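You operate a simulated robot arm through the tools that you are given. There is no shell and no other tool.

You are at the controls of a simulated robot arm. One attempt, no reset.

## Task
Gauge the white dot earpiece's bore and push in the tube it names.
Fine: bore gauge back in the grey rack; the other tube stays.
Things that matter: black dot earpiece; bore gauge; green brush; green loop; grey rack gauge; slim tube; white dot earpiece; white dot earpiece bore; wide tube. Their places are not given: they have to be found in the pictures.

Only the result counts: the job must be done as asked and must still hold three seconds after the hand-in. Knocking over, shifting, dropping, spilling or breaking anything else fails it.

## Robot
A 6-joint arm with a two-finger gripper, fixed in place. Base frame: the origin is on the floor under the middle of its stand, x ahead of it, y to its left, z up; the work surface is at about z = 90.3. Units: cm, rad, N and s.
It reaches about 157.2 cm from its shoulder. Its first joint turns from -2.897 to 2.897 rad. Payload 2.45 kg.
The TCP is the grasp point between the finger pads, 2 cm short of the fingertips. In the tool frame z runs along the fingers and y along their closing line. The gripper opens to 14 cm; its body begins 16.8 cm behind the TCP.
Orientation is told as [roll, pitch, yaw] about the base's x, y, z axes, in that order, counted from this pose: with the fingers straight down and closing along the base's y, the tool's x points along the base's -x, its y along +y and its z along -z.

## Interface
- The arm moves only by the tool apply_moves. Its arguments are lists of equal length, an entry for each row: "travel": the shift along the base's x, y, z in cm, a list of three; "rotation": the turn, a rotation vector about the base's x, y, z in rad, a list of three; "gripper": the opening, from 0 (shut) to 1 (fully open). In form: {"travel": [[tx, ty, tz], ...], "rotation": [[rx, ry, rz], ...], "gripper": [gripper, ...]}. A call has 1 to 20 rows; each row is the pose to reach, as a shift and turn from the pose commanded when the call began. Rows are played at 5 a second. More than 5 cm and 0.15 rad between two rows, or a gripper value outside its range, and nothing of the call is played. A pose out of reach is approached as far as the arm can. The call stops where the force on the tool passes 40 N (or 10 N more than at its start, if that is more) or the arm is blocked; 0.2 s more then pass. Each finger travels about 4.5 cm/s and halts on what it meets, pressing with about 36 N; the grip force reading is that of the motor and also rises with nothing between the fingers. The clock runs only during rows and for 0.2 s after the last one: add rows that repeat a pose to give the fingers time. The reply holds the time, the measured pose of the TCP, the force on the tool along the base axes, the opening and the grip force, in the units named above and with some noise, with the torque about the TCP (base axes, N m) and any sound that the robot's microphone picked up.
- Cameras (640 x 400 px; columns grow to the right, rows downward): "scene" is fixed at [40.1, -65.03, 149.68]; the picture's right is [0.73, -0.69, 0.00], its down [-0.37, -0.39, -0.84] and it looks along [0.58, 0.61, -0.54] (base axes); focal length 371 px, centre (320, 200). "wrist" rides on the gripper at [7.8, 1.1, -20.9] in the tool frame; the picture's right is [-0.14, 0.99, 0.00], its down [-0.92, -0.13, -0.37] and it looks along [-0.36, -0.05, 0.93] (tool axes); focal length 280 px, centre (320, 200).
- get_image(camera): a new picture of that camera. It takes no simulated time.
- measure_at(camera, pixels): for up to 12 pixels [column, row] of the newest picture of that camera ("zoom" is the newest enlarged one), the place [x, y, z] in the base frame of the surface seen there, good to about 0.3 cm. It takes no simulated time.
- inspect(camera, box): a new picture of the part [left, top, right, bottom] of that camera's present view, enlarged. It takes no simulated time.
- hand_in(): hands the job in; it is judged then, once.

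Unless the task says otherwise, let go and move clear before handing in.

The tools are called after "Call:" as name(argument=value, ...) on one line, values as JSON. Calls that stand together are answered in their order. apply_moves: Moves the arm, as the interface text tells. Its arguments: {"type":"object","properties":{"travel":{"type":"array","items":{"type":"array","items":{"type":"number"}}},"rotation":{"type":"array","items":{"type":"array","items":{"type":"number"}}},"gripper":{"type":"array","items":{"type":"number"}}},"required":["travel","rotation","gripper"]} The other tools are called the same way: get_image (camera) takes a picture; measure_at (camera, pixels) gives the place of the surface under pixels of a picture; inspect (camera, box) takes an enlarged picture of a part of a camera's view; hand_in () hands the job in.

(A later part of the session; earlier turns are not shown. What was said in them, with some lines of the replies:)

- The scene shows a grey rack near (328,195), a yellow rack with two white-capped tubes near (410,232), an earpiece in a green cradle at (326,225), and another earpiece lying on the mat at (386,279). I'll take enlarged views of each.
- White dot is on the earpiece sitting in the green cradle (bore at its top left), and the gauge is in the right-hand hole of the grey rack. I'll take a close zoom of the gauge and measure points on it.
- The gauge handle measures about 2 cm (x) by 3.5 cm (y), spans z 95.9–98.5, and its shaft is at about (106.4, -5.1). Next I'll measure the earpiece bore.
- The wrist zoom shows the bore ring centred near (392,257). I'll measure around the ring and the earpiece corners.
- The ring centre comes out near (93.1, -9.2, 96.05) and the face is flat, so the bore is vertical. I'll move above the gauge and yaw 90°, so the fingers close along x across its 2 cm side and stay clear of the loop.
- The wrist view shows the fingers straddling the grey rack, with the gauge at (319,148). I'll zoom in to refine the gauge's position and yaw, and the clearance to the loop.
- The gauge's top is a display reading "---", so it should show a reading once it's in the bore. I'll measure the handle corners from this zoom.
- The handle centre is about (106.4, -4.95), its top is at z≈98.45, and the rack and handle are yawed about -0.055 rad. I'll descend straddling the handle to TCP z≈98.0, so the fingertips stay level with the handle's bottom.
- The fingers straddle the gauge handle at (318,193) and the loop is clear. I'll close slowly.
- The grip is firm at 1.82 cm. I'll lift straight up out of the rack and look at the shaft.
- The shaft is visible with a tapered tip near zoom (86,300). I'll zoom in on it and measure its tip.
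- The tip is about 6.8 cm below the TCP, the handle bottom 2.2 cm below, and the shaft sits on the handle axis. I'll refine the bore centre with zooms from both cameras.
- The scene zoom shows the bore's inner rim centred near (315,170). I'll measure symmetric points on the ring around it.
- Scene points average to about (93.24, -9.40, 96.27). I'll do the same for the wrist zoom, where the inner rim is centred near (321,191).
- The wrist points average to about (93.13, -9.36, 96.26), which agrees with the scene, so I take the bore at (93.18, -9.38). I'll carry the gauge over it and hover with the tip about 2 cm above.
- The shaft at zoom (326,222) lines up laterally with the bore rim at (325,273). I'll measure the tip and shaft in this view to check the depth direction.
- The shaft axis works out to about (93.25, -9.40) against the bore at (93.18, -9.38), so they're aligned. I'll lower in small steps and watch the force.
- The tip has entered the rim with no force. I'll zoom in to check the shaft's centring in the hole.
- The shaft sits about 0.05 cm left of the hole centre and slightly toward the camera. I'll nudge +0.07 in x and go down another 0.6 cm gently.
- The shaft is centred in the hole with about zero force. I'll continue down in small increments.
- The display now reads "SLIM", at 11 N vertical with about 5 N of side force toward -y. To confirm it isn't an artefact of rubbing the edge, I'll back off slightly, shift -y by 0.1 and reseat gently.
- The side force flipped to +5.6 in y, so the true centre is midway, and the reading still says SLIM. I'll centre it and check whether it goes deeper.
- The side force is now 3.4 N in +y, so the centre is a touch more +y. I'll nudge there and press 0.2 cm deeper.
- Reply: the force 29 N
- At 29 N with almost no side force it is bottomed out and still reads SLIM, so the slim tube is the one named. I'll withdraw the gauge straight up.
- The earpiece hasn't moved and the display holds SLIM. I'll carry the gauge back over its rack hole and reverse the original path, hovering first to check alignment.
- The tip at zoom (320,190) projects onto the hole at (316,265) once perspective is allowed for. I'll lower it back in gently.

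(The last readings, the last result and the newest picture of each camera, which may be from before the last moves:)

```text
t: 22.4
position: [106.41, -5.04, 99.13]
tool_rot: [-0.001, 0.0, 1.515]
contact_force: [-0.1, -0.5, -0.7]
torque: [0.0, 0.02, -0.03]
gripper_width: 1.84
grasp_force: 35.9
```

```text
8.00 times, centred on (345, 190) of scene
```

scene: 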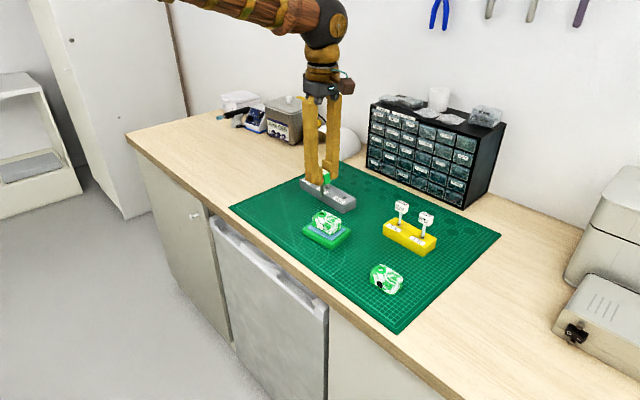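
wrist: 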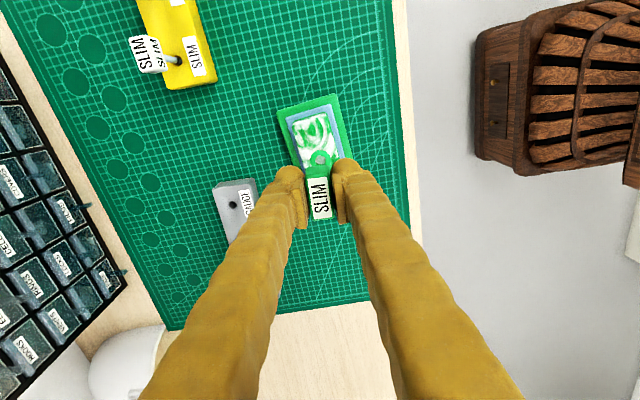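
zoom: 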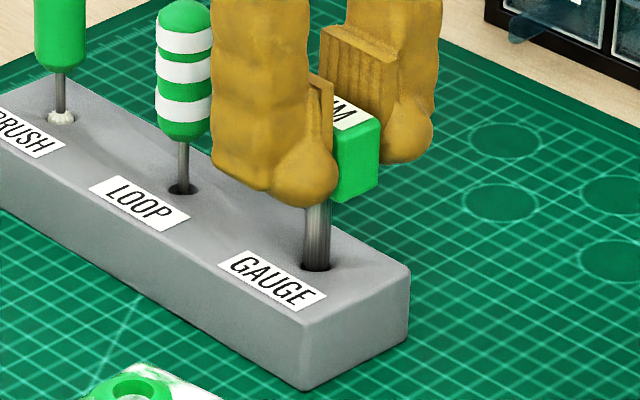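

The shaft is in the hole with no force. I'll lower the last 1.2 cm to the original seat height.

Call:
apply_moves(travel=[[0, 0, -0.4], [0, 0, -0.8], [0, 0, -1.05], [0, 0, -1.2], [0, 0, -1.2]], rotation=[[0, 0, 0], [0, 0, 0], [0, 0, 0], [0, 0, 0], [0, 0, 0]], gripper=[0.1, 0.1, 0.1, 0.1, 0.1])

Call:
inspect(camera="scene", box=[320, 165, 370, 215])

```text
t: 23.6
position: [106.41, -5.0, 97.97]
tool_rot: [0.0, 0.0, 1.514]
contact_force: [-0.1, 0.2, -0.4]
torque: [0.01, 0.0, 0.04]
gripper_width: 1.84
grasp_force: 35.9
```

```text
8.00 times, centred on (345, 190) of scene
```

zoom: 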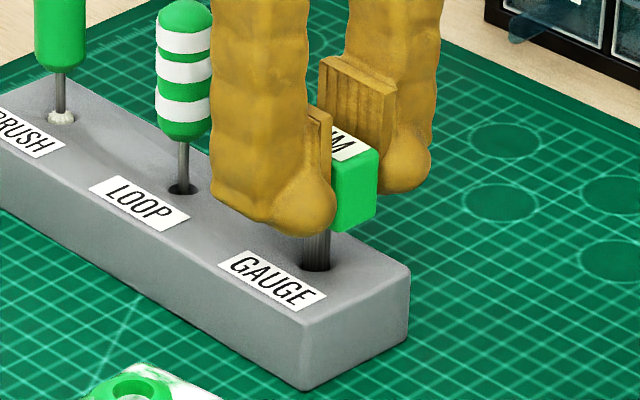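

I'm at the seat height with zero force. I'll release by opening modestly, then check that the gauge sits in place.

Call:
apply_moves(travel=[[0, 0, -0.06], [0, 0, -0.06], [0, 0, -0.06], [0, 0, -0.06], [0, 0, -0.06], [0, 0, -0.06]], rotation=[[0, 0, 0], [0, 0, 0], [0, 0, 0], [0, 0, 0], [0, 0, 0], [0, 0, 0]], gripper=[0.1, 0.14, 0.2, 0.3, 0.4, 0.4])

Call:
inspect(camera="scene", box=[320, 165, 370, 215])

Call:
get_image(camera="wrist")

```text
t: 25.0
position: [106.4, -4.87, 97.9]
tool_rot: [0.0, 0.0, 1.515]
contact_force: [-0.6, -0.2, 0.1]
torque: [0.0, 0.02, 0.02]
gripper_width: 5.59
grasp_force: 0.0
```

```text
8.00 times, centred on (345, 190) of scene
```

zoom: 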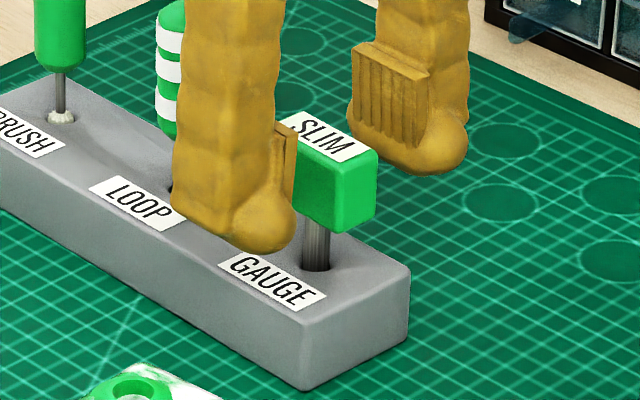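

```text
taken
```

wrist: 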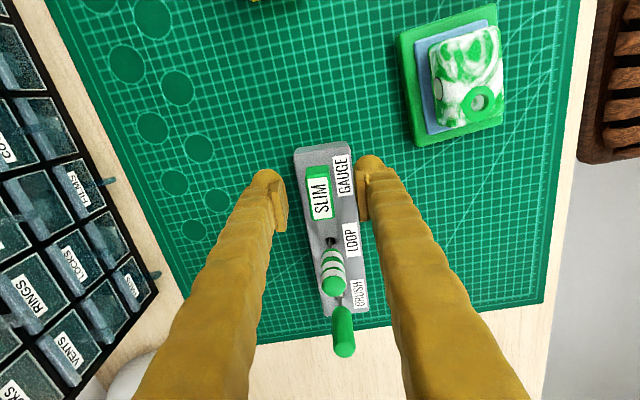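

The gauge stands in its rack hole showing SLIM. I'll lift clear and then locate the slim tube.

Call:
apply_moves(travel=[[0, 0, 1], [0, 0, 3], [0, 0, 6], [0, 0, 10], [0, 0, 14], [0, 0, 17], [0, 0, 17]], rotation=[[0, 0, 0], [0, 0, 0], [0, 0, 0], [0, 0, 0], [0, 0, 0], [0, 0, 0], [0, 0, 0]], gripper=[0.4, 0.4, 0.4, 0.4, 0.4, 0.4, 0.4])

Call:
inspect(camera="scene", box=[380, 195, 440, 260])

Call:
inspect(camera="scene", box=[385, 195, 420, 230])

```text
t: 26.6
position: [106.47, -4.99, 114.83]
tool_rot: [0.0, 0.001, 1.515]
contact_force: [0.8, -0.2, 0.2]
torque: [0.04, 0.01, -0.03]
gripper_width: 5.59
grasp_force: 0.0
```

```text
6.15 times, centred on (410, 228) of scene
```

zoom: 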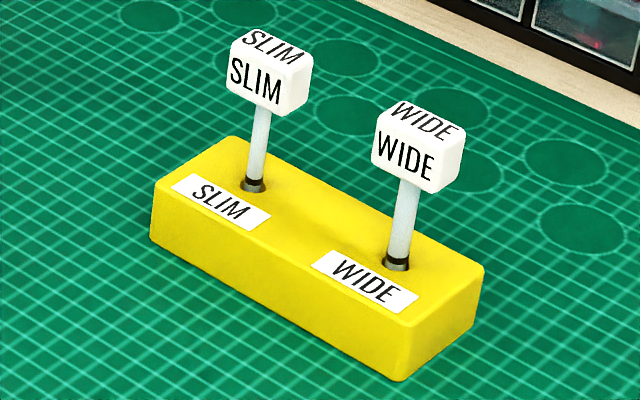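

```text
11.43 times, centred on (402, 212) of scene
```

zoom: 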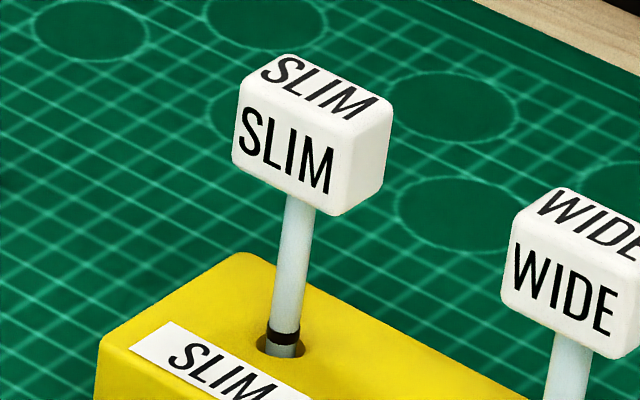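

The slim tube has a white cap, a pale shaft and a black band near the rack top. I'll measure its cap corners and shaft.

Call:
measure_at(camera="zoom", pixels=[[245, 85], [288, 58], [388, 95], [345, 118], [315, 88], [335, 205], [240, 155], [370, 160], [297, 220], [290, 280], [284, 335], [284, 350]])

Call:
get_image(camera="wrist")

```text
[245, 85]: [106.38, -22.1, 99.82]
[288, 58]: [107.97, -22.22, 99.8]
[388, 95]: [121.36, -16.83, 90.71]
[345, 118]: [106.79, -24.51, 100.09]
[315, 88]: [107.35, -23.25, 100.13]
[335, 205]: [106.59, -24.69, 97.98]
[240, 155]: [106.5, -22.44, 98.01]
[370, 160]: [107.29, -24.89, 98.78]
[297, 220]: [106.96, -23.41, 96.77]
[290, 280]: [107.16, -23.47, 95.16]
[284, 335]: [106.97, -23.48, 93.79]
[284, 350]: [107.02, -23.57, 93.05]
```

```text
taken
```

wrist: 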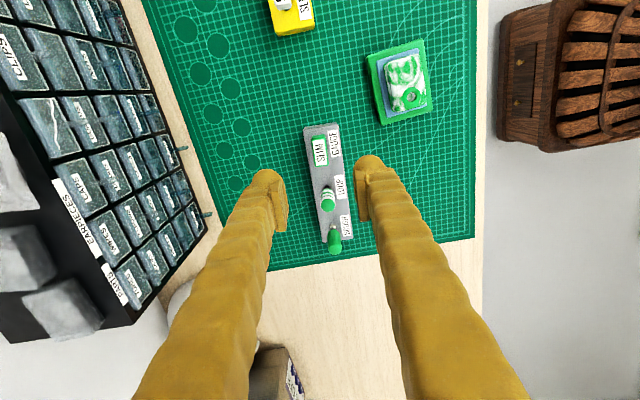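

The slim cap spans roughly x 106.3–108.0, y -22.1 to -24.7, z 97.9–100, with its axis near (107.25, -23.3). I'll move above it for a closer look.

Call:
apply_moves(travel=[[0.15, -3, 1], [0.3, -6.5, 2], [0.45, -10, 3], [0.6, -13.5, 3], [0.75, -17, 3], [0.78, -18.3, 3], [0.78, -18.3, 3]], rotation=[[0, 0, 0], [0, 0, 0], [0, 0, 0], [0, 0, 0], [0, 0, 0], [0, 0, 0], [0, 0, 0]], gripper=[0.4, 0.4, 0.4, 0.4, 0.4, 0.4, 0.4])

Call:
get_image(camera="wrist")

Call:
inspect(camera="wrist", box=[280, 90, 370, 180])

```text
t: 28.2
position: [107.14, -23.34, 118.02]
tool_rot: [0.0, 0.0, 1.516]
contact_force: [-0.4, -0.1, 0.5]
torque: [-0.01, 0.03, -0.03]
gripper_width: 5.63
grasp_force: 0.1
```

```text
taken
```

wrist: 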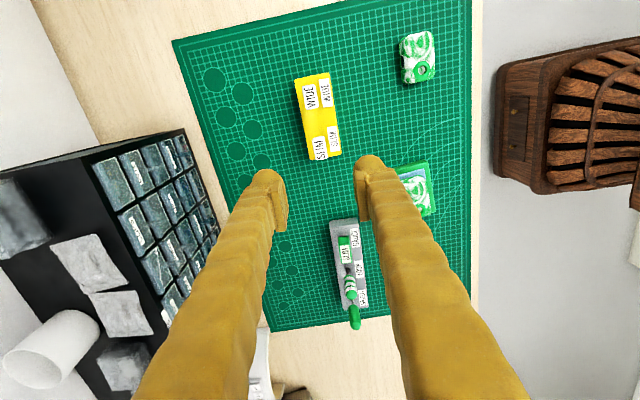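

```text
4.44 times, centred on (325, 135) of wrist
```

zoom: 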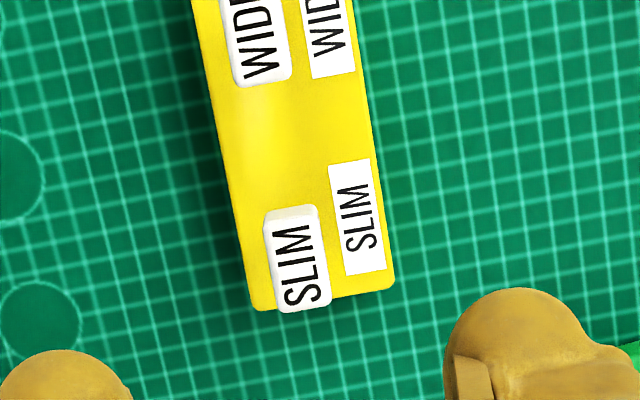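

From above, the slim cap is at zoom (297,258). I'll measure its corners for centre and yaw.

Call:
inspect(camera="wrist", box=[300, 125, 345, 170])

```text
8.89 times, centred on (322, 148) of wrist
```

zoom: 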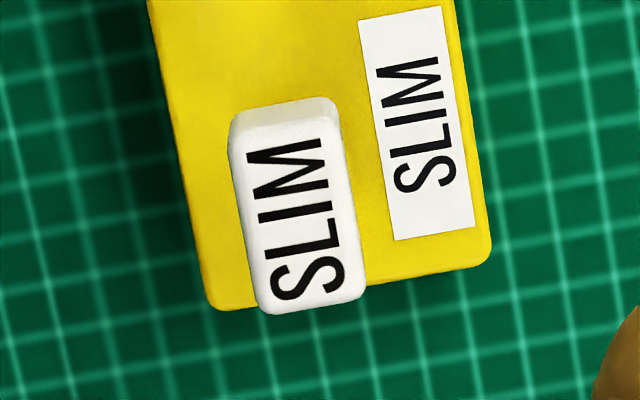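

Call:
measure_at(camera="zoom", pixels=[[238, 140], [332, 128], [263, 300], [357, 287], [298, 215], [250, 220], [345, 210], [285, 140], [310, 295], [400, 230], [205, 300], [488, 255]])

```text
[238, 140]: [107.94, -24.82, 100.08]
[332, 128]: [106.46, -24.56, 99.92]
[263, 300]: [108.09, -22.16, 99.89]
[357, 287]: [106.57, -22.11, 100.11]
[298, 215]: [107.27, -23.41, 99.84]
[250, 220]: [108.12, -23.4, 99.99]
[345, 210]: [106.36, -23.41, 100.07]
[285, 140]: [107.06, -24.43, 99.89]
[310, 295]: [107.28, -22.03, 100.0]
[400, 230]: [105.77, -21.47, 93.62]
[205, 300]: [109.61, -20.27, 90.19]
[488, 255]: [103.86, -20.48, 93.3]
```

The cap centre is (107.26, -23.39), top z=100, with yaw differing by about +0.02. I'll descend with the fingers straddling it along x, tips just above the cap's bottom.

Call:
apply_moves(travel=[[0, -0.09, -4], [0, -0.09, -8], [0, -0.09, -12], [0, -0.09, -14.5], [0, -0.09, -16], [0, -0.09, -17.2], [0, -0.09, -17.9], [0, -0.09, -17.9]], rotation=[[0, 0, 0.02], [0, 0, 0.02], [0, 0, 0.02], [0, 0, 0.02], [0, 0, 0.02], [0, 0, 0.02], [0, 0, 0.02], [0, 0, 0.02]], gripper=[0.4, 0.4, 0.4, 0.4, 0.4, 0.4, 0.4, 0.4])

Call:
get_image(camera="wrist")

Call:
inspect(camera="scene", box=[375, 185, 435, 245])

```text
t: 30.0
position: [107.13, -23.46, 100.11]
tool_rot: [0.0, -0.001, 1.538]
contact_force: [0.3, 0.8, -0.1]
torque: [0.02, -0.02, 0.03]
gripper_width: 5.57
grasp_force: 0.1
```

```text
taken
```

wrist: 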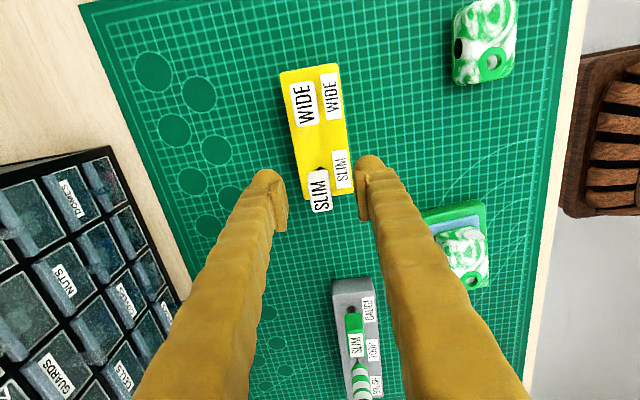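

```text
6.67 times, centred on (405, 215) of scene
```

zoom: 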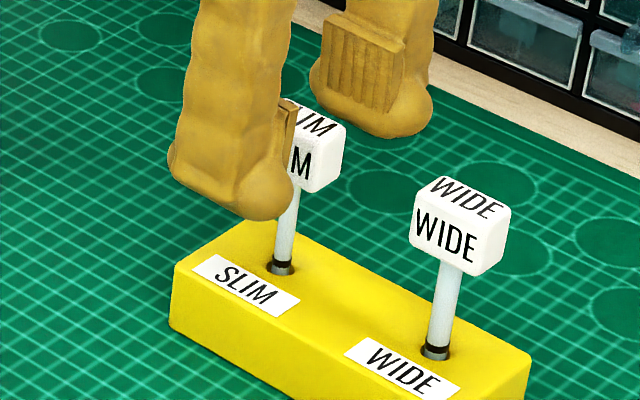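

The slim cap at (319,191) sits between the fingers and the wide tube is well clear. I'll close on it gently.

Call:
apply_moves(travel=[[0, 0, 0], [0, 0, 0], [0, 0, 0], [0, 0, 0], [0, 0, 0], [0, 0, 0]], rotation=[[0, 0, 0], [0, 0, 0], [0, 0, 0], [0, 0, 0], [0, 0, 0], [0, 0, 0]], gripper=[0.28, 0.2, 0.15, 0.1, 0.09, 0.09])

Call:
get_image(camera="wrist")

Call:
inspect(camera="scene", box=[375, 185, 435, 245])

```text
t: 31.4
position: [107.19, -23.37, 99.96]
tool_rot: [-0.001, -0.001, 1.537]
contact_force: [0.3, 0.1, -0.6]
torque: [0.0, 0.0, -0.03]
gripper_width: 1.58
grasp_force: 35.7
```

```text
taken
```

wrist: 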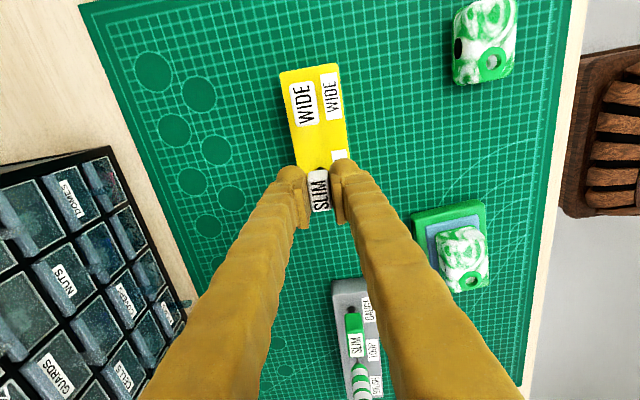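

```text
6.67 times, centred on (405, 215) of scene
```

zoom: 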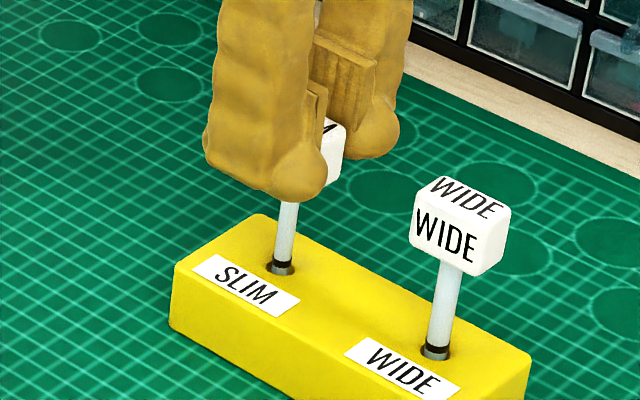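

The cap is gripped at 1.58 cm. I'll lift straight out of the yellow rack.

Call:
apply_moves(travel=[[0, 0, 0.4], [0, 0, 1.0], [0, 0, 1.8], [0, 0, 2.8], [0, 0, 4], [0, 0, 5.5], [0, 0, 7.5], [0, 0, 10], [0, 0, 12], [0, 0, 12]], rotation=[[0, 0, 0], [0, 0, 0], [0, 0, 0], [0, 0, 0], [0, 0, 0], [0, 0, 0], [0, 0, 0], [0, 0, 0], [0, 0, 0], [0, 0, 0]], gripper=[0.09, 0.09, 0.09, 0.09, 0.09, 0.09, 0.09, 0.09, 0.09, 0.09])

Call:
get_image(camera="scene")

Call:
inspect(camera="scene", box=[380, 150, 440, 210])

Call:
inspect(camera="wrist", box=[280, 110, 360, 230])

```text
t: 33.6
position: [107.24, -23.43, 112.09]
tool_rot: [-0.001, -0.001, 1.536]
contact_force: [0.1, -0.1, -0.5]
torque: [0.01, 0.0, 0.01]
gripper_width: 1.55
grasp_force: 35.7
```

```text
taken
```

scene: 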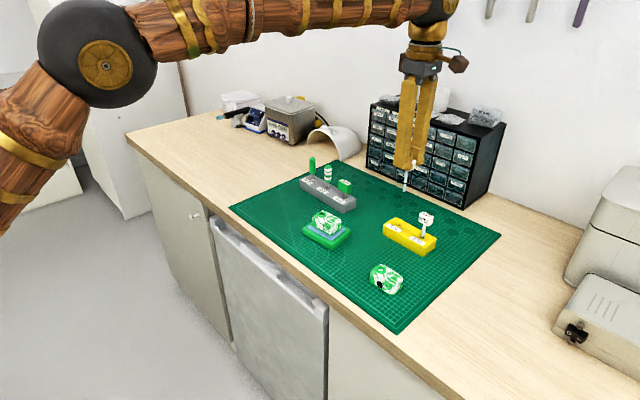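

```text
6.67 times, centred on (410, 180) of scene
```

zoom: 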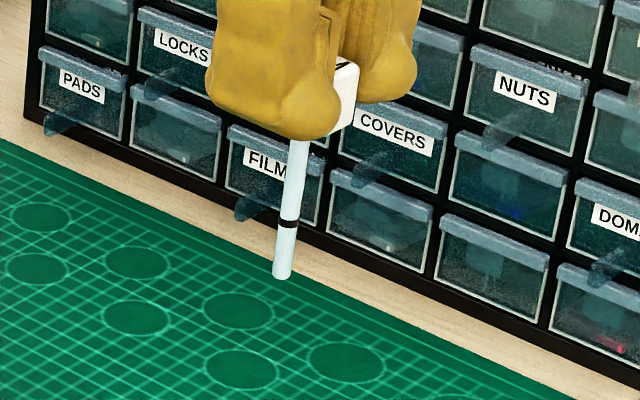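

```text
3.33 times, centred on (320, 170) of wrist
```

zoom: 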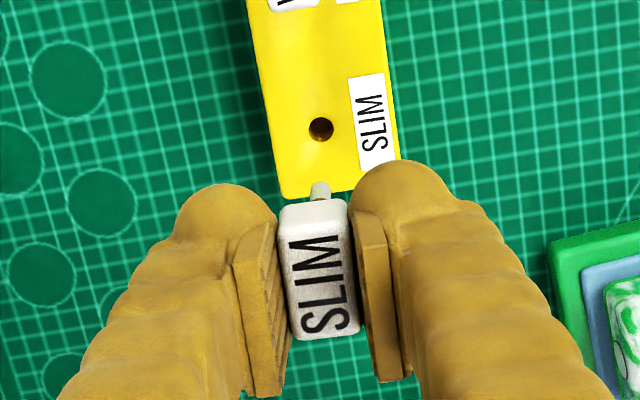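

The tube is out, with its black band about 2 cm above the tip. I'll zoom and measure the tip, band and shaft.

Call:
inspect(camera="scene", box=[390, 162, 425, 197])

```text
11.43 times, centred on (408, 180) of scene
```

zoom: 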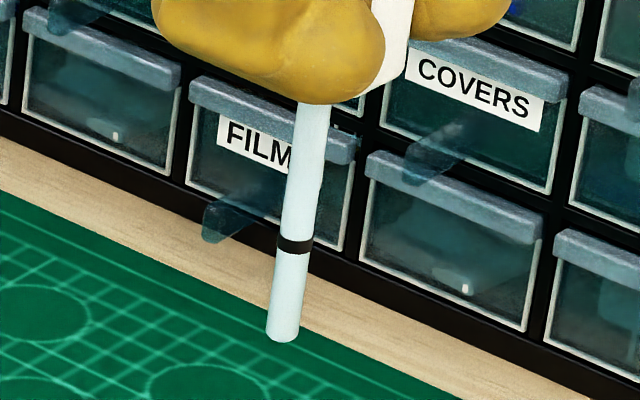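

Call:
measure_at(camera="zoom", pixels=[[283, 336], [284, 330], [286, 315], [289, 290], [292, 270], [294, 255], [295, 245], [297, 237], [300, 215], [304, 180], [308, 140], [311, 115]])

```text
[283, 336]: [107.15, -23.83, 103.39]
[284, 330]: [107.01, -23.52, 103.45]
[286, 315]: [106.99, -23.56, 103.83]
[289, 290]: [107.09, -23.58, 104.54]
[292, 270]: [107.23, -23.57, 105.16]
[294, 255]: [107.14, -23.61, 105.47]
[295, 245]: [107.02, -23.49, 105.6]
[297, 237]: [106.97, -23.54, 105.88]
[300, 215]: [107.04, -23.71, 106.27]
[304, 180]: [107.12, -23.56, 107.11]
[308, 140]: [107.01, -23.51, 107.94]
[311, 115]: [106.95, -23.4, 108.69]
```

The tube axis relative to the TCP matches the gauge's to within about 0.03 cm, and the tip is 8.75 cm below the TCP. I'll carry it to the gauge's proven centre pose and hover 2 cm above the rim.

Call:
apply_moves(travel=[[-2, 1.98, 0], [-4.5, 4.47, 0], [-7, 6.95, 0], [-9.5, 9.43, 0], [-12, 11.92, 0], [-13.5, 13.4, 0], [-14.01, 13.91, 0], [-14.01, 13.91, -1.5], [-14.01, 13.91, -3.5], [-14.01, 13.91, -5], [-14.01, 13.91, -5]], rotation=[[0, 0, 0], [0, 0, 0], [0, 0, 0], [0, 0, 0], [0, 0, 0], [0, 0, 0], [0, 0, 0], [0, 0, 0], [0, 0, 0], [0, 0, 0], [0, 0, 0]], gripper=[0.09, 0.09, 0.09, 0.09, 0.09, 0.09, 0.09, 0.09, 0.09, 0.09, 0.09])

Call:
inspect(camera="scene", box=[296, 180, 346, 230])

Call:
inspect(camera="wrist", box=[280, 110, 360, 230])

```text
t: 36.0
position: [93.21, -9.52, 106.96]
tool_rot: [-0.001, 0.0, 1.536]
contact_force: [0.1, 0.4, -0.1]
torque: [-0.01, 0.03, 0.01]
gripper_width: 1.56
grasp_force: 35.6
```

```text
8.00 times, centred on (321, 205) of scene
```

zoom: 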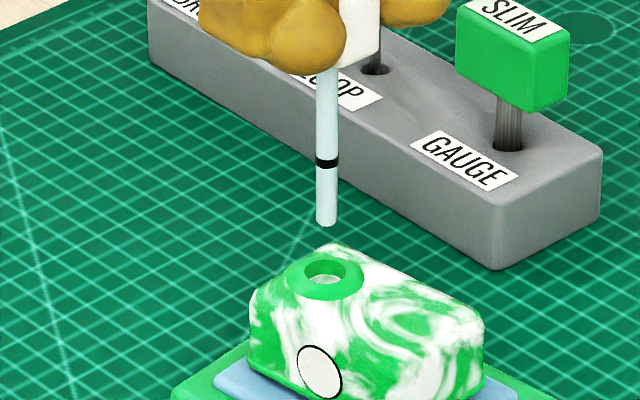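

```text
3.33 times, centred on (320, 170) of wrist
```

zoom: 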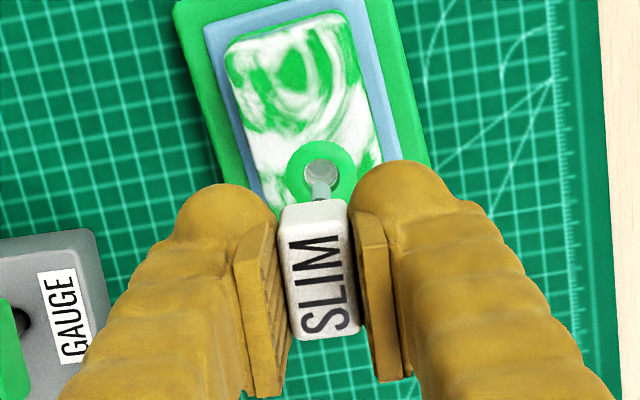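

Both the tube tip and the bore are visible now. I'll zoom tighter in both views to check alignment.

Call:
inspect(camera="scene", box=[310, 198, 334, 222])

Call:
inspect(camera="wrist", box=[305, 145, 335, 175])

```text
16.00 times, centred on (322, 210) of scene
```

zoom: 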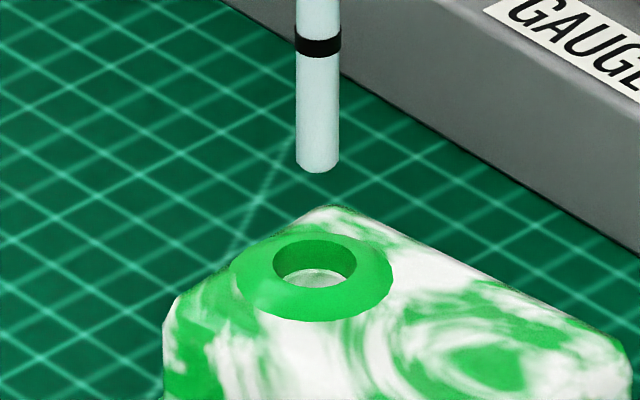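

```text
13.33 times, centred on (320, 160) of wrist
```

zoom: 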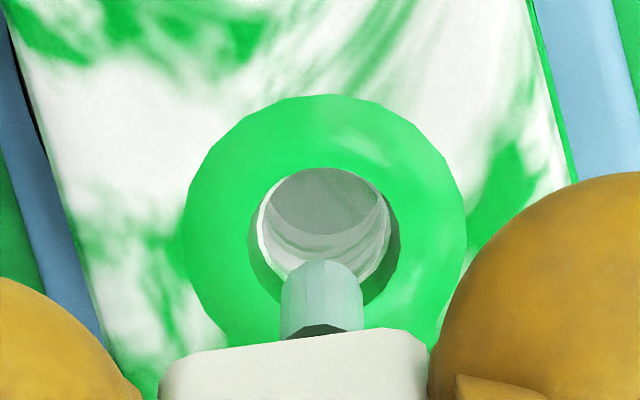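

The tube sits about 0.045 cm right of the hole centre in the scene view and needs about -0.03 in x per the wrist view. I'll correct by (-0.035, +0.02) and lower into the collar.

Call:
apply_moves(travel=[[-0.035, 0.02, -0.7], [-0.035, 0.02, -1.4], [-0.035, 0.02, -2.0], [-0.035, 0.02, -2.5], [-0.035, 0.02, -2.5]], rotation=[[0, 0, 0], [0, 0, 0], [0, 0, 0], [0, 0, 0], [0, 0, 0]], gripper=[0.09, 0.09, 0.09, 0.09, 0.09])

Call:
inspect(camera="scene", box=[310, 198, 334, 222])

Call:
inspect(camera="wrist", box=[305, 145, 335, 175])

```text
t: 37.2
position: [93.29, -9.46, 104.55]
tool_rot: [-0.001, 0.0, 1.536]
contact_force: [-0.3, -0.2, -0.2]
torque: [-0.04, 0.01, 0.0]
gripper_width: 1.56
grasp_force: 35.9
```

```text
16.00 times, centred on (322, 210) of scene
```

zoom: 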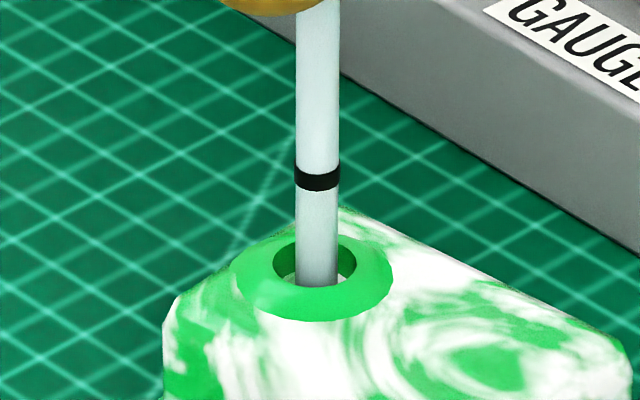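

```text
13.33 times, centred on (320, 160) of wrist
```

zoom: 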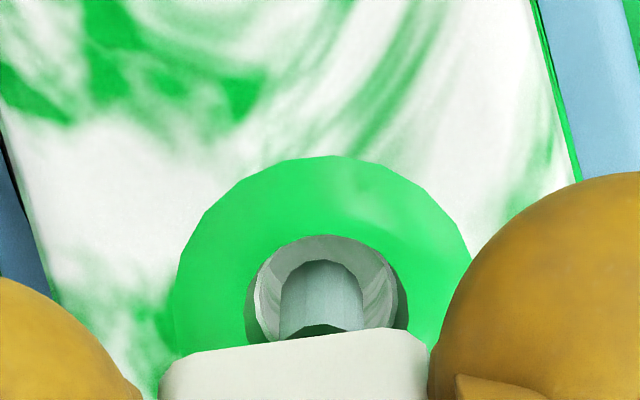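

The tube is about 0.04 cm right of centre in the scene view and needs about 0.045 cm toward -x in the wrist view. I'll correct and lower 0.5 cm more while watching forces.

Call:
apply_moves(travel=[[-0.05, -0.01, 0], [-0.05, -0.01, -0.2], [-0.05, -0.01, -0.4], [-0.05, -0.01, -0.5], [-0.05, -0.01, -0.5]], rotation=[[0, 0, 0], [0, 0, 0], [0, 0, 0], [0, 0, 0], [0, 0, 0]], gripper=[0.09, 0.09, 0.09, 0.09, 0.09])

Call:
inspect(camera="scene", box=[310, 198, 334, 222])

Call:
inspect(camera="wrist", box=[305, 145, 335, 175])

```text
t: 38.4
position: [93.2, -9.55, 103.96]
tool_rot: [0.0, 0.0, 1.535]
contact_force: [0.9, -0.1, -0.2]
torque: [0.01, 0.02, -0.05]
gripper_width: 1.57
grasp_force: 35.7
```

```text
16.00 times, centred on (322, 210) of scene
```

zoom: 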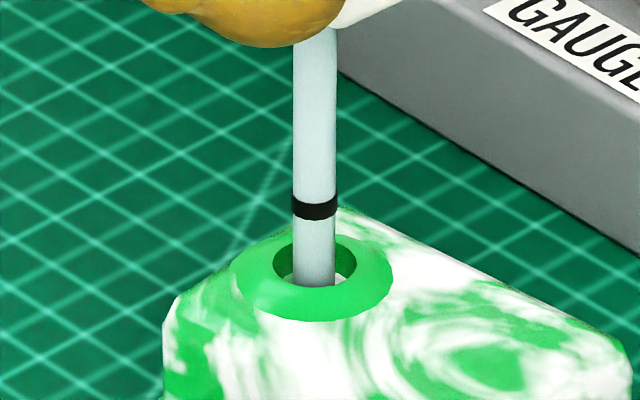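

```text
13.33 times, centred on (320, 160) of wrist
```

zoom: 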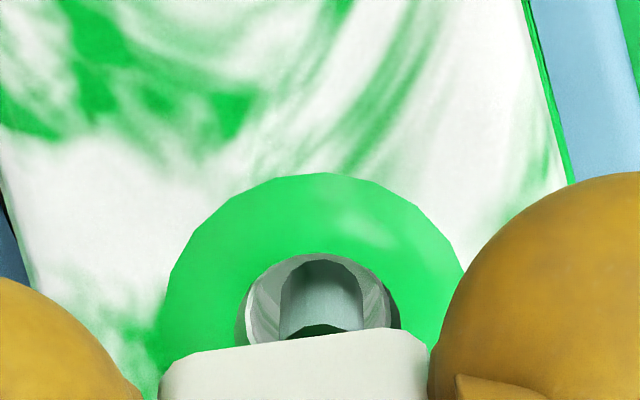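

Lateral alignment is now centred in the scene view, with the wrist view suggesting about +0.02 in x. I'll apply that and lower 0.4 cm to where the narrow bore starts.

Call:
apply_moves(travel=[[0.02, 0.005, 0], [0.02, 0.005, -0.15], [0.02, 0.005, -0.3], [0.02, 0.005, -0.4], [0.02, 0.005, -0.4]], rotation=[[0, 0, 0], [0, 0, 0], [0, 0, 0], [0, 0, 0], [0, 0, 0]], gripper=[0.09, 0.09, 0.09, 0.09, 0.09])

Call:
inspect(camera="scene", box=[310, 198, 334, 222])

Call:
inspect(camera="wrist", box=[305, 145, 335, 175])

```text
t: 39.6
position: [93.14, -9.39, 103.76]
tool_rot: [0.001, 0.0, 1.535]
contact_force: [0.9, -0.6, -0.1]
torque: [0.0, -0.02, 0.02]
gripper_width: 1.58
grasp_force: 36.2
```

```text
16.00 times, centred on (322, 210) of scene
```

zoom: 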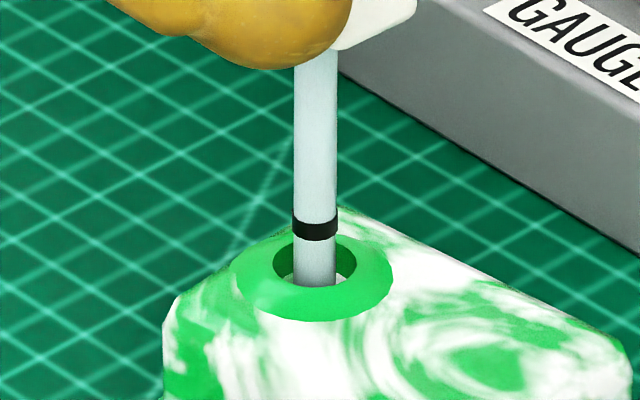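

```text
13.33 times, centred on (320, 160) of wrist
```

zoom: 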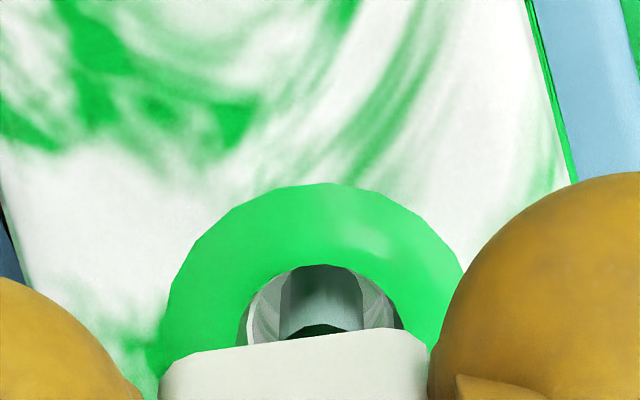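

Forces are still zero. I'll lower another 0.4 cm.

Call:
apply_moves(travel=[[0, 0, -0.15], [0, 0, -0.3], [0, 0, -0.4], [0, 0, -0.4]], rotation=[[0, 0, 0], [0, 0, 0], [0, 0, 0], [0, 0, 0]], gripper=[0.09, 0.09, 0.09, 0.09])

Call:
inspect(camera="scene", box=[310, 198, 334, 222])

```text
t: 40.6
position: [93.16, -9.43, 103.28]
tool_rot: [0.0, 0.001, 1.536]
contact_force: [-0.5, 0.0, 0.4]
torque: [0.0, 0.0, 0.0]
gripper_width: 1.56
grasp_force: 35.9
```

```text
16.00 times, centred on (322, 210) of scene
```

zoom: 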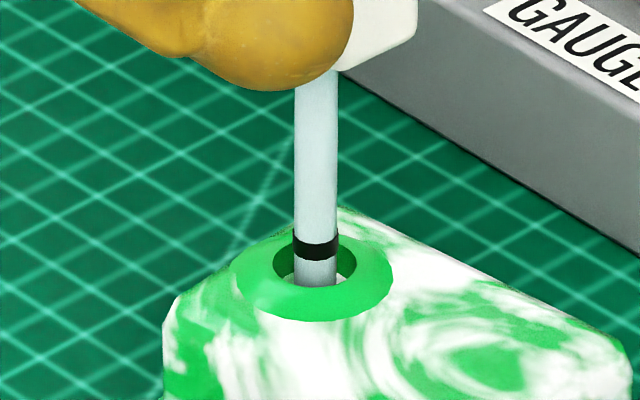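

There is still no resistance and the tip is at about z=94.5. I'll continue 0.3 cm.

Call:
apply_moves(travel=[[0, 0, -0.15], [0, 0, -0.3], [0, 0, -0.3]], rotation=[[0, 0, 0], [0, 0, 0], [0, 0, 0]], gripper=[0.09, 0.09, 0.09])

Call:
inspect(camera="scene", box=[310, 198, 334, 222])

```text
t: 41.4
position: [93.15, -9.45, 102.89]
tool_rot: [0.0, -0.001, 1.536]
contact_force: [-0.3, -0.2, -0.5]
torque: [-0.01, -0.04, 0.01]
gripper_width: 1.56
grasp_force: 36.0
```

```text
16.00 times, centred on (322, 210) of scene
```

zoom: 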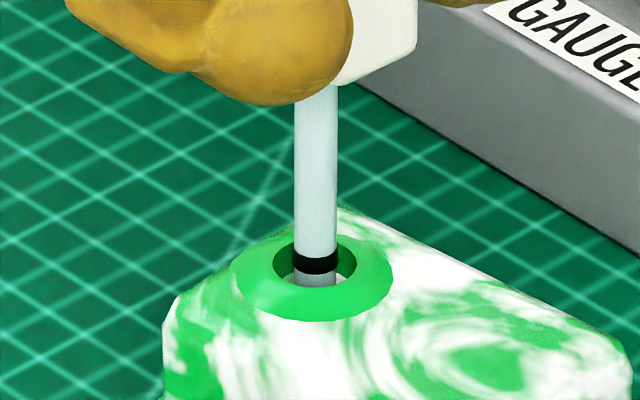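

The band has reached rim level (row 265) with no resistance yet. I'll keep pushing in small steps until it seats.

Call:
apply_moves(travel=[[0, 0, -0.1], [0, 0, -0.2], [0, 0, -0.2]], rotation=[[0, 0, 0], [0, 0, 0], [0, 0, 0]], gripper=[0.09, 0.09, 0.09])

Call:
inspect(camera="scene", box=[310, 198, 334, 222])

```text
t: 42.2
position: [93.06, -9.52, 102.67]
tool_rot: [-0.002, -0.001, 1.535]
contact_force: [-0.3, 0.3, 16.6]
torque: [-0.1, -0.02, 0.0]
gripper_width: 1.58
grasp_force: 35.5
```

```text
16.00 times, centred on (322, 210) of scene
```

zoom: 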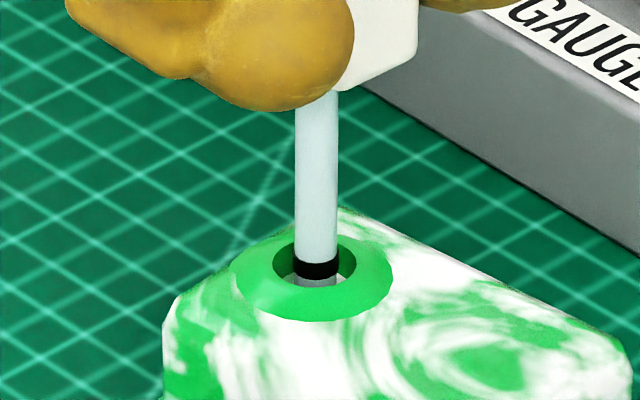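

Resistance has begun: 16.6 N straight up with no side load, the tip at about z=94.05 and the band at the rim. I'll press another 0.1 cm to see whether it's a hard stop or a friction fit.

Call:
apply_moves(travel=[[0, 0, -0.05], [0, 0, -0.1], [0, 0, -0.1], [0, 0, -0.1]], rotation=[[0, 0, 0], [0, 0, 0], [0, 0, 0], [0, 0, 0]], gripper=[0.09, 0.09, 0.09, 0.09])

Call:
inspect(camera="scene", box=[310, 198, 334, 222])

Call:
inspect(camera="wrist", box=[280, 110, 360, 230])

```text
t: 43.2
position: [93.2, -9.41, 102.67]
tool_rot: [0.001, 0.0, 1.535]
contact_force: [0.7, 0.6, 28.8]
torque: [0.1, -0.02, 0.01]
gripper_width: 1.57
grasp_force: 36.2
```

```text
16.00 times, centred on (322, 210) of scene
```

zoom: 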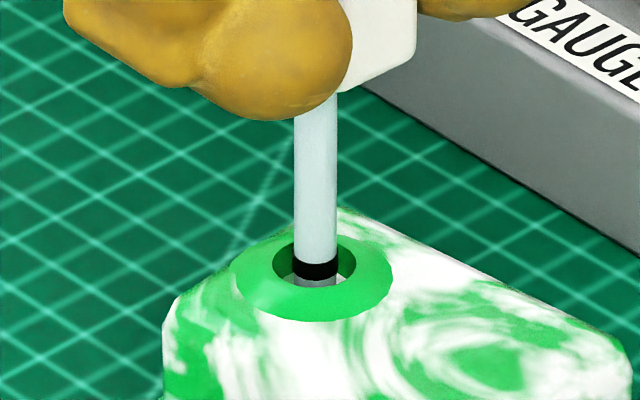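

```text
3.33 times, centred on (320, 170) of wrist
```

zoom: 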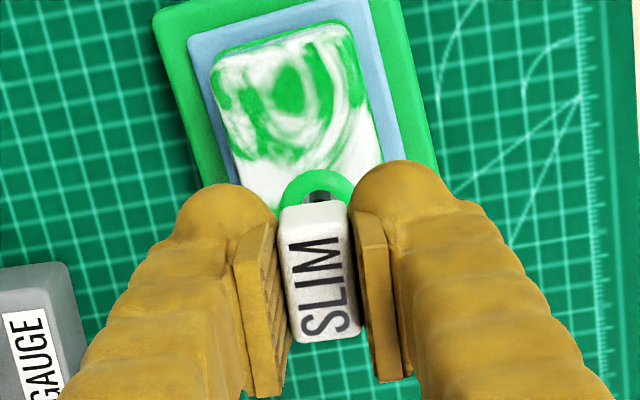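

Force rose to 28.8 N while the band stayed put at rows 258–281, so this is a hard stop and the cap slipped slightly in the grip. I'll look closely at how the tube sits in the hole.

Call:
inspect(camera="scene", box=[314, 206, 330, 222])

Call:
inspect(camera="wrist", box=[305, 145, 335, 175])

```text
16.00 times, centred on (322, 214) of scene
```

zoom: 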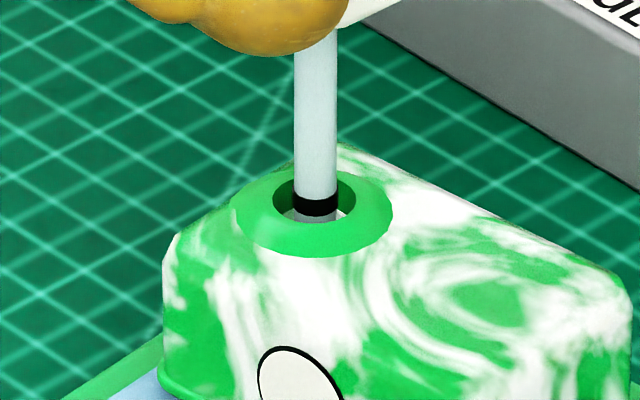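

```text
13.33 times, centred on (320, 160) of wrist
```

zoom: 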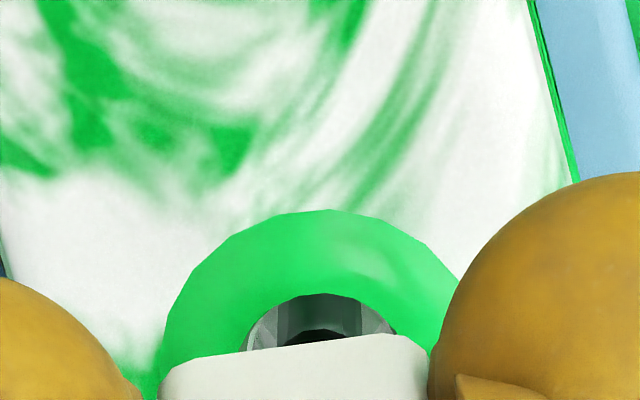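

Everything fits a hard stop at the bore floor: force rises linearly with no motion. I'll measure the band and the rim now to confirm the insertion depth before releasing.

Call:
inspect(camera="scene", box=[314, 206, 330, 222])

Call:
measure_at(camera="zoom", pixels=[[316, 200], [316, 207], [316, 213], [316, 218], [316, 192], [316, 170], [316, 150], [316, 120], [262, 200], [366, 200], [316, 232], [340, 212]])

```text
16.00 times, centred on (322, 214) of scene
```

zoom: 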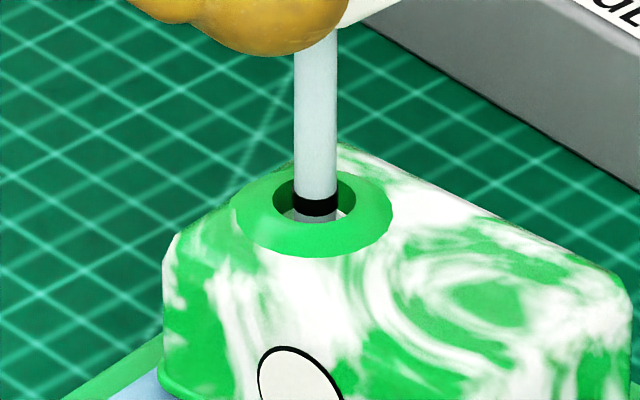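

```text
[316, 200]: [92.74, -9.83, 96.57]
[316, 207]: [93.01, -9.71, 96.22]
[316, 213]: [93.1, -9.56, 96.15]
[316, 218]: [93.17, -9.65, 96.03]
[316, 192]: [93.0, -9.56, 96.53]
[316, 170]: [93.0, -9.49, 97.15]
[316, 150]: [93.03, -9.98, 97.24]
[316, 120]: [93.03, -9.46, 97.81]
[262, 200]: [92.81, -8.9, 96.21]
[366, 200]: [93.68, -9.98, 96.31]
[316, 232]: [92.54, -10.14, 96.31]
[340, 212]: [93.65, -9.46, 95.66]
```

The band centre is at z≈96.3 against the rim at 96.27, so the tube is in to its mark. I'll unload the press force, then open the fingers.

Call:
apply_moves(travel=[[0, 0, 0.1], [0, 0, 0.19], [0, 0, 0.19], [0, 0, 0.19], [0, 0, 0.19], [0, 0, 0.19], [0, 0, 0.19], [0, 0, 0.19], [0, 0, 0.19]], rotation=[[0, 0, 0], [0, 0, 0], [0, 0, 0], [0, 0, 0], [0, 0, 0], [0, 0, 0], [0, 0, 0], [0, 0, 0], [0, 0, 0]], gripper=[0.09, 0.09, 0.1, 0.13, 0.18, 0.25, 0.33, 0.4, 0.4])

Call:
inspect(camera="scene", box=[300, 180, 350, 230])

Call:
get_image(camera="wrist")

```text
t: 45.2
position: [93.12, -9.4, 102.78]
tool_rot: [0.0, 0.0, 1.536]
contact_force: [0.8, 0.9, 0.3]
torque: [0.0, 0.02, -0.03]
gripper_width: 5.58
grasp_force: 0.1
```

```text
8.00 times, centred on (325, 205) of scene
```

zoom: 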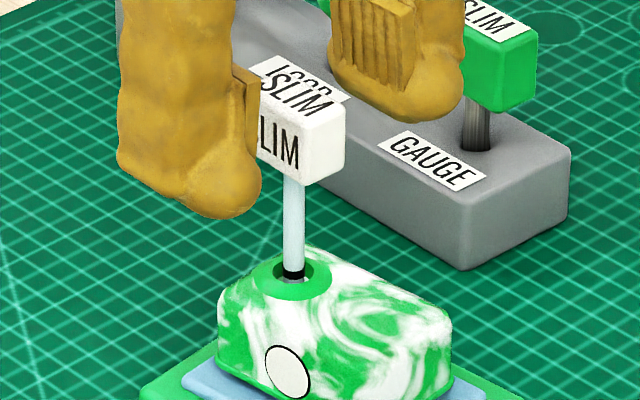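

```text
taken
```

wrist: 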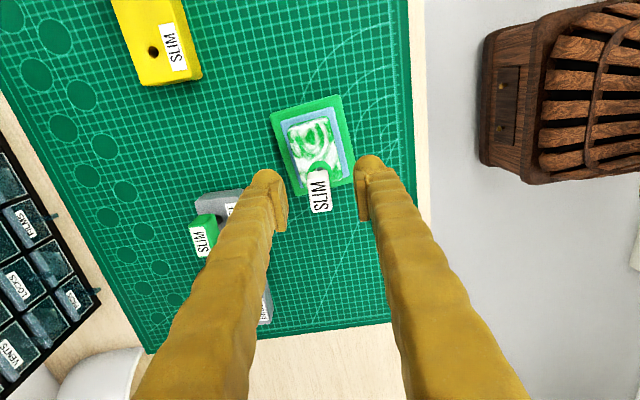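

The tube stands upright without tilting, with its band at the rim (zoom (293,275)). I'll retract straight up, clear of it.

Call:
apply_moves(travel=[[0, 0, 0.8], [0, 0, 2.5], [0, 0, 5], [0, 0, 8.5], [0, 0, 12], [0, 0, 16], [0, 0, 18], [0, 0, 18]], rotation=[[0, 0, 0], [0, 0, 0], [0, 0, 0], [0, 0, 0], [0, 0, 0], [0, 0, 0], [0, 0, 0], [0, 0, 0]], gripper=[0.4, 0.4, 0.4, 0.4, 0.4, 0.4, 0.4, 0.4])

Call:
get_image(camera="scene")

Call:
inspect(camera="scene", box=[300, 180, 350, 250])

Call:
get_image(camera="wrist")

```text
t: 47.0
position: [93.11, -9.55, 120.83]
tool_rot: [0.0, -0.001, 1.536]
contact_force: [0.5, -0.7, 0.2]
torque: [-0.03, -0.02, 0.01]
gripper_width: 5.58
grasp_force: 0.0
```

```text
taken
```

scene: 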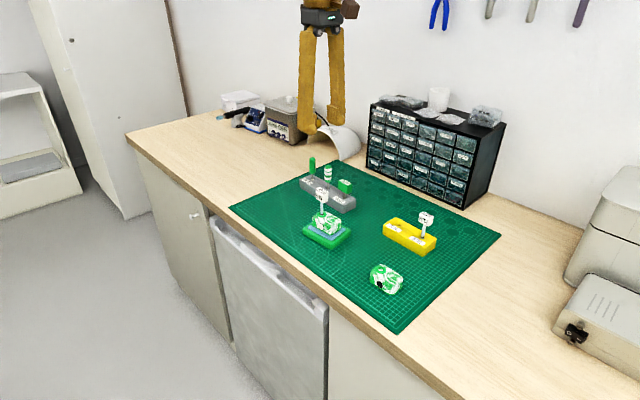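

```text
5.71 times, centred on (325, 215) of scene
```

zoom: 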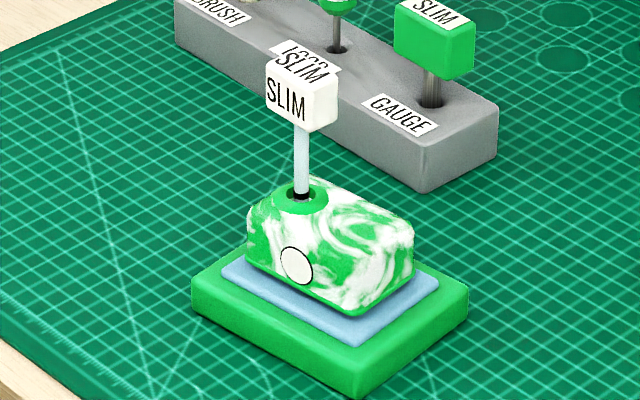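

```text
taken
```

wrist: 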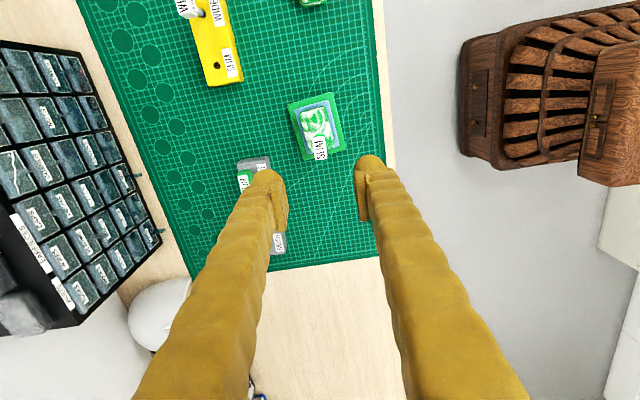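

The tube stays upright in the white-dot earpiece and everything else is in place. I'll do a last close check that the band is still at the rim and that the wide tube and the gauge are undisturbed.

Call:
inspect(camera="scene", box=[314, 206, 330, 222])

Call:
inspect(camera="scene", box=[360, 190, 450, 300])

Call:
inspect(camera="scene", box=[280, 145, 380, 215])

```text
16.00 times, centred on (322, 214) of scene
```

zoom: 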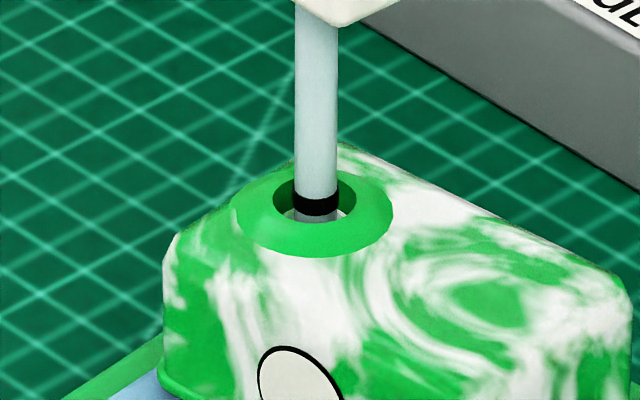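

```text
3.64 times, centred on (405, 245) of scene
```

zoom: 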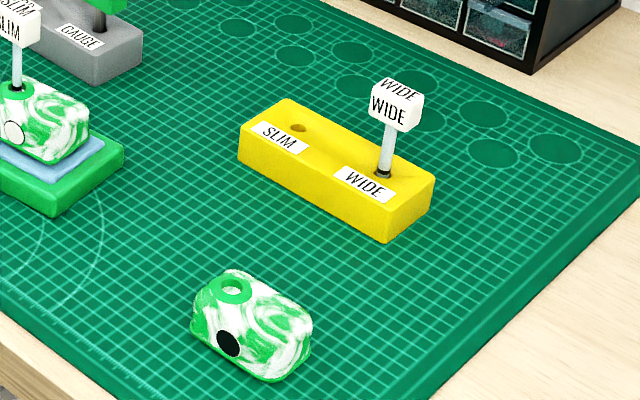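

```text
5.71 times, centred on (330, 180) of scene
```

zoom: 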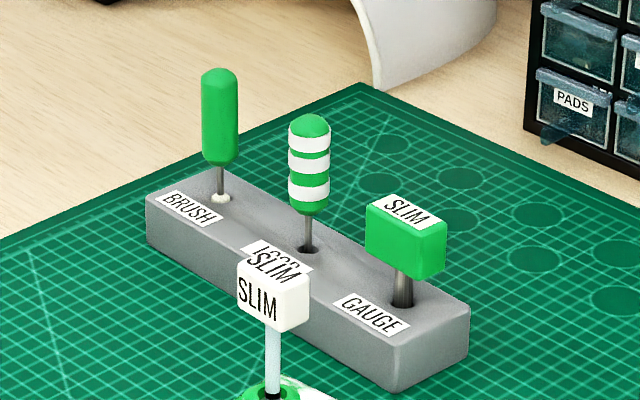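

The band is still at the rim (rows 198–216), the earpiece hasn't moved, and the gauge is back in its rack hole. The wide tube, brush, loop and black-dot earpiece are untouched, so I'm handing in.

Call:
hand_in()

```text
The job is handed in.
```

The gauge read **SLIM** in the white dot earpiece's bore, so I pushed the slim tube into it and handed the job in. The hand-in reply didn't say whether it passed.

- **Tube:** it went in until it hit a firm stop, with its black band level with the bore rim. It stayed upright after I let go.
- **Gauge:** it is back in its hole in the grey rack, still showing SLIM.
- **Everything else:** the wide tube is still in the yellow rack. In the last pictures the brush, loop and both earpieces looked unmoved.

From above, the bore looked wider than the slim tube. But the gauge's thicker shaft stopped partway down, and the slim tube went about 0.5 cm deeper, so I trusted the reading.
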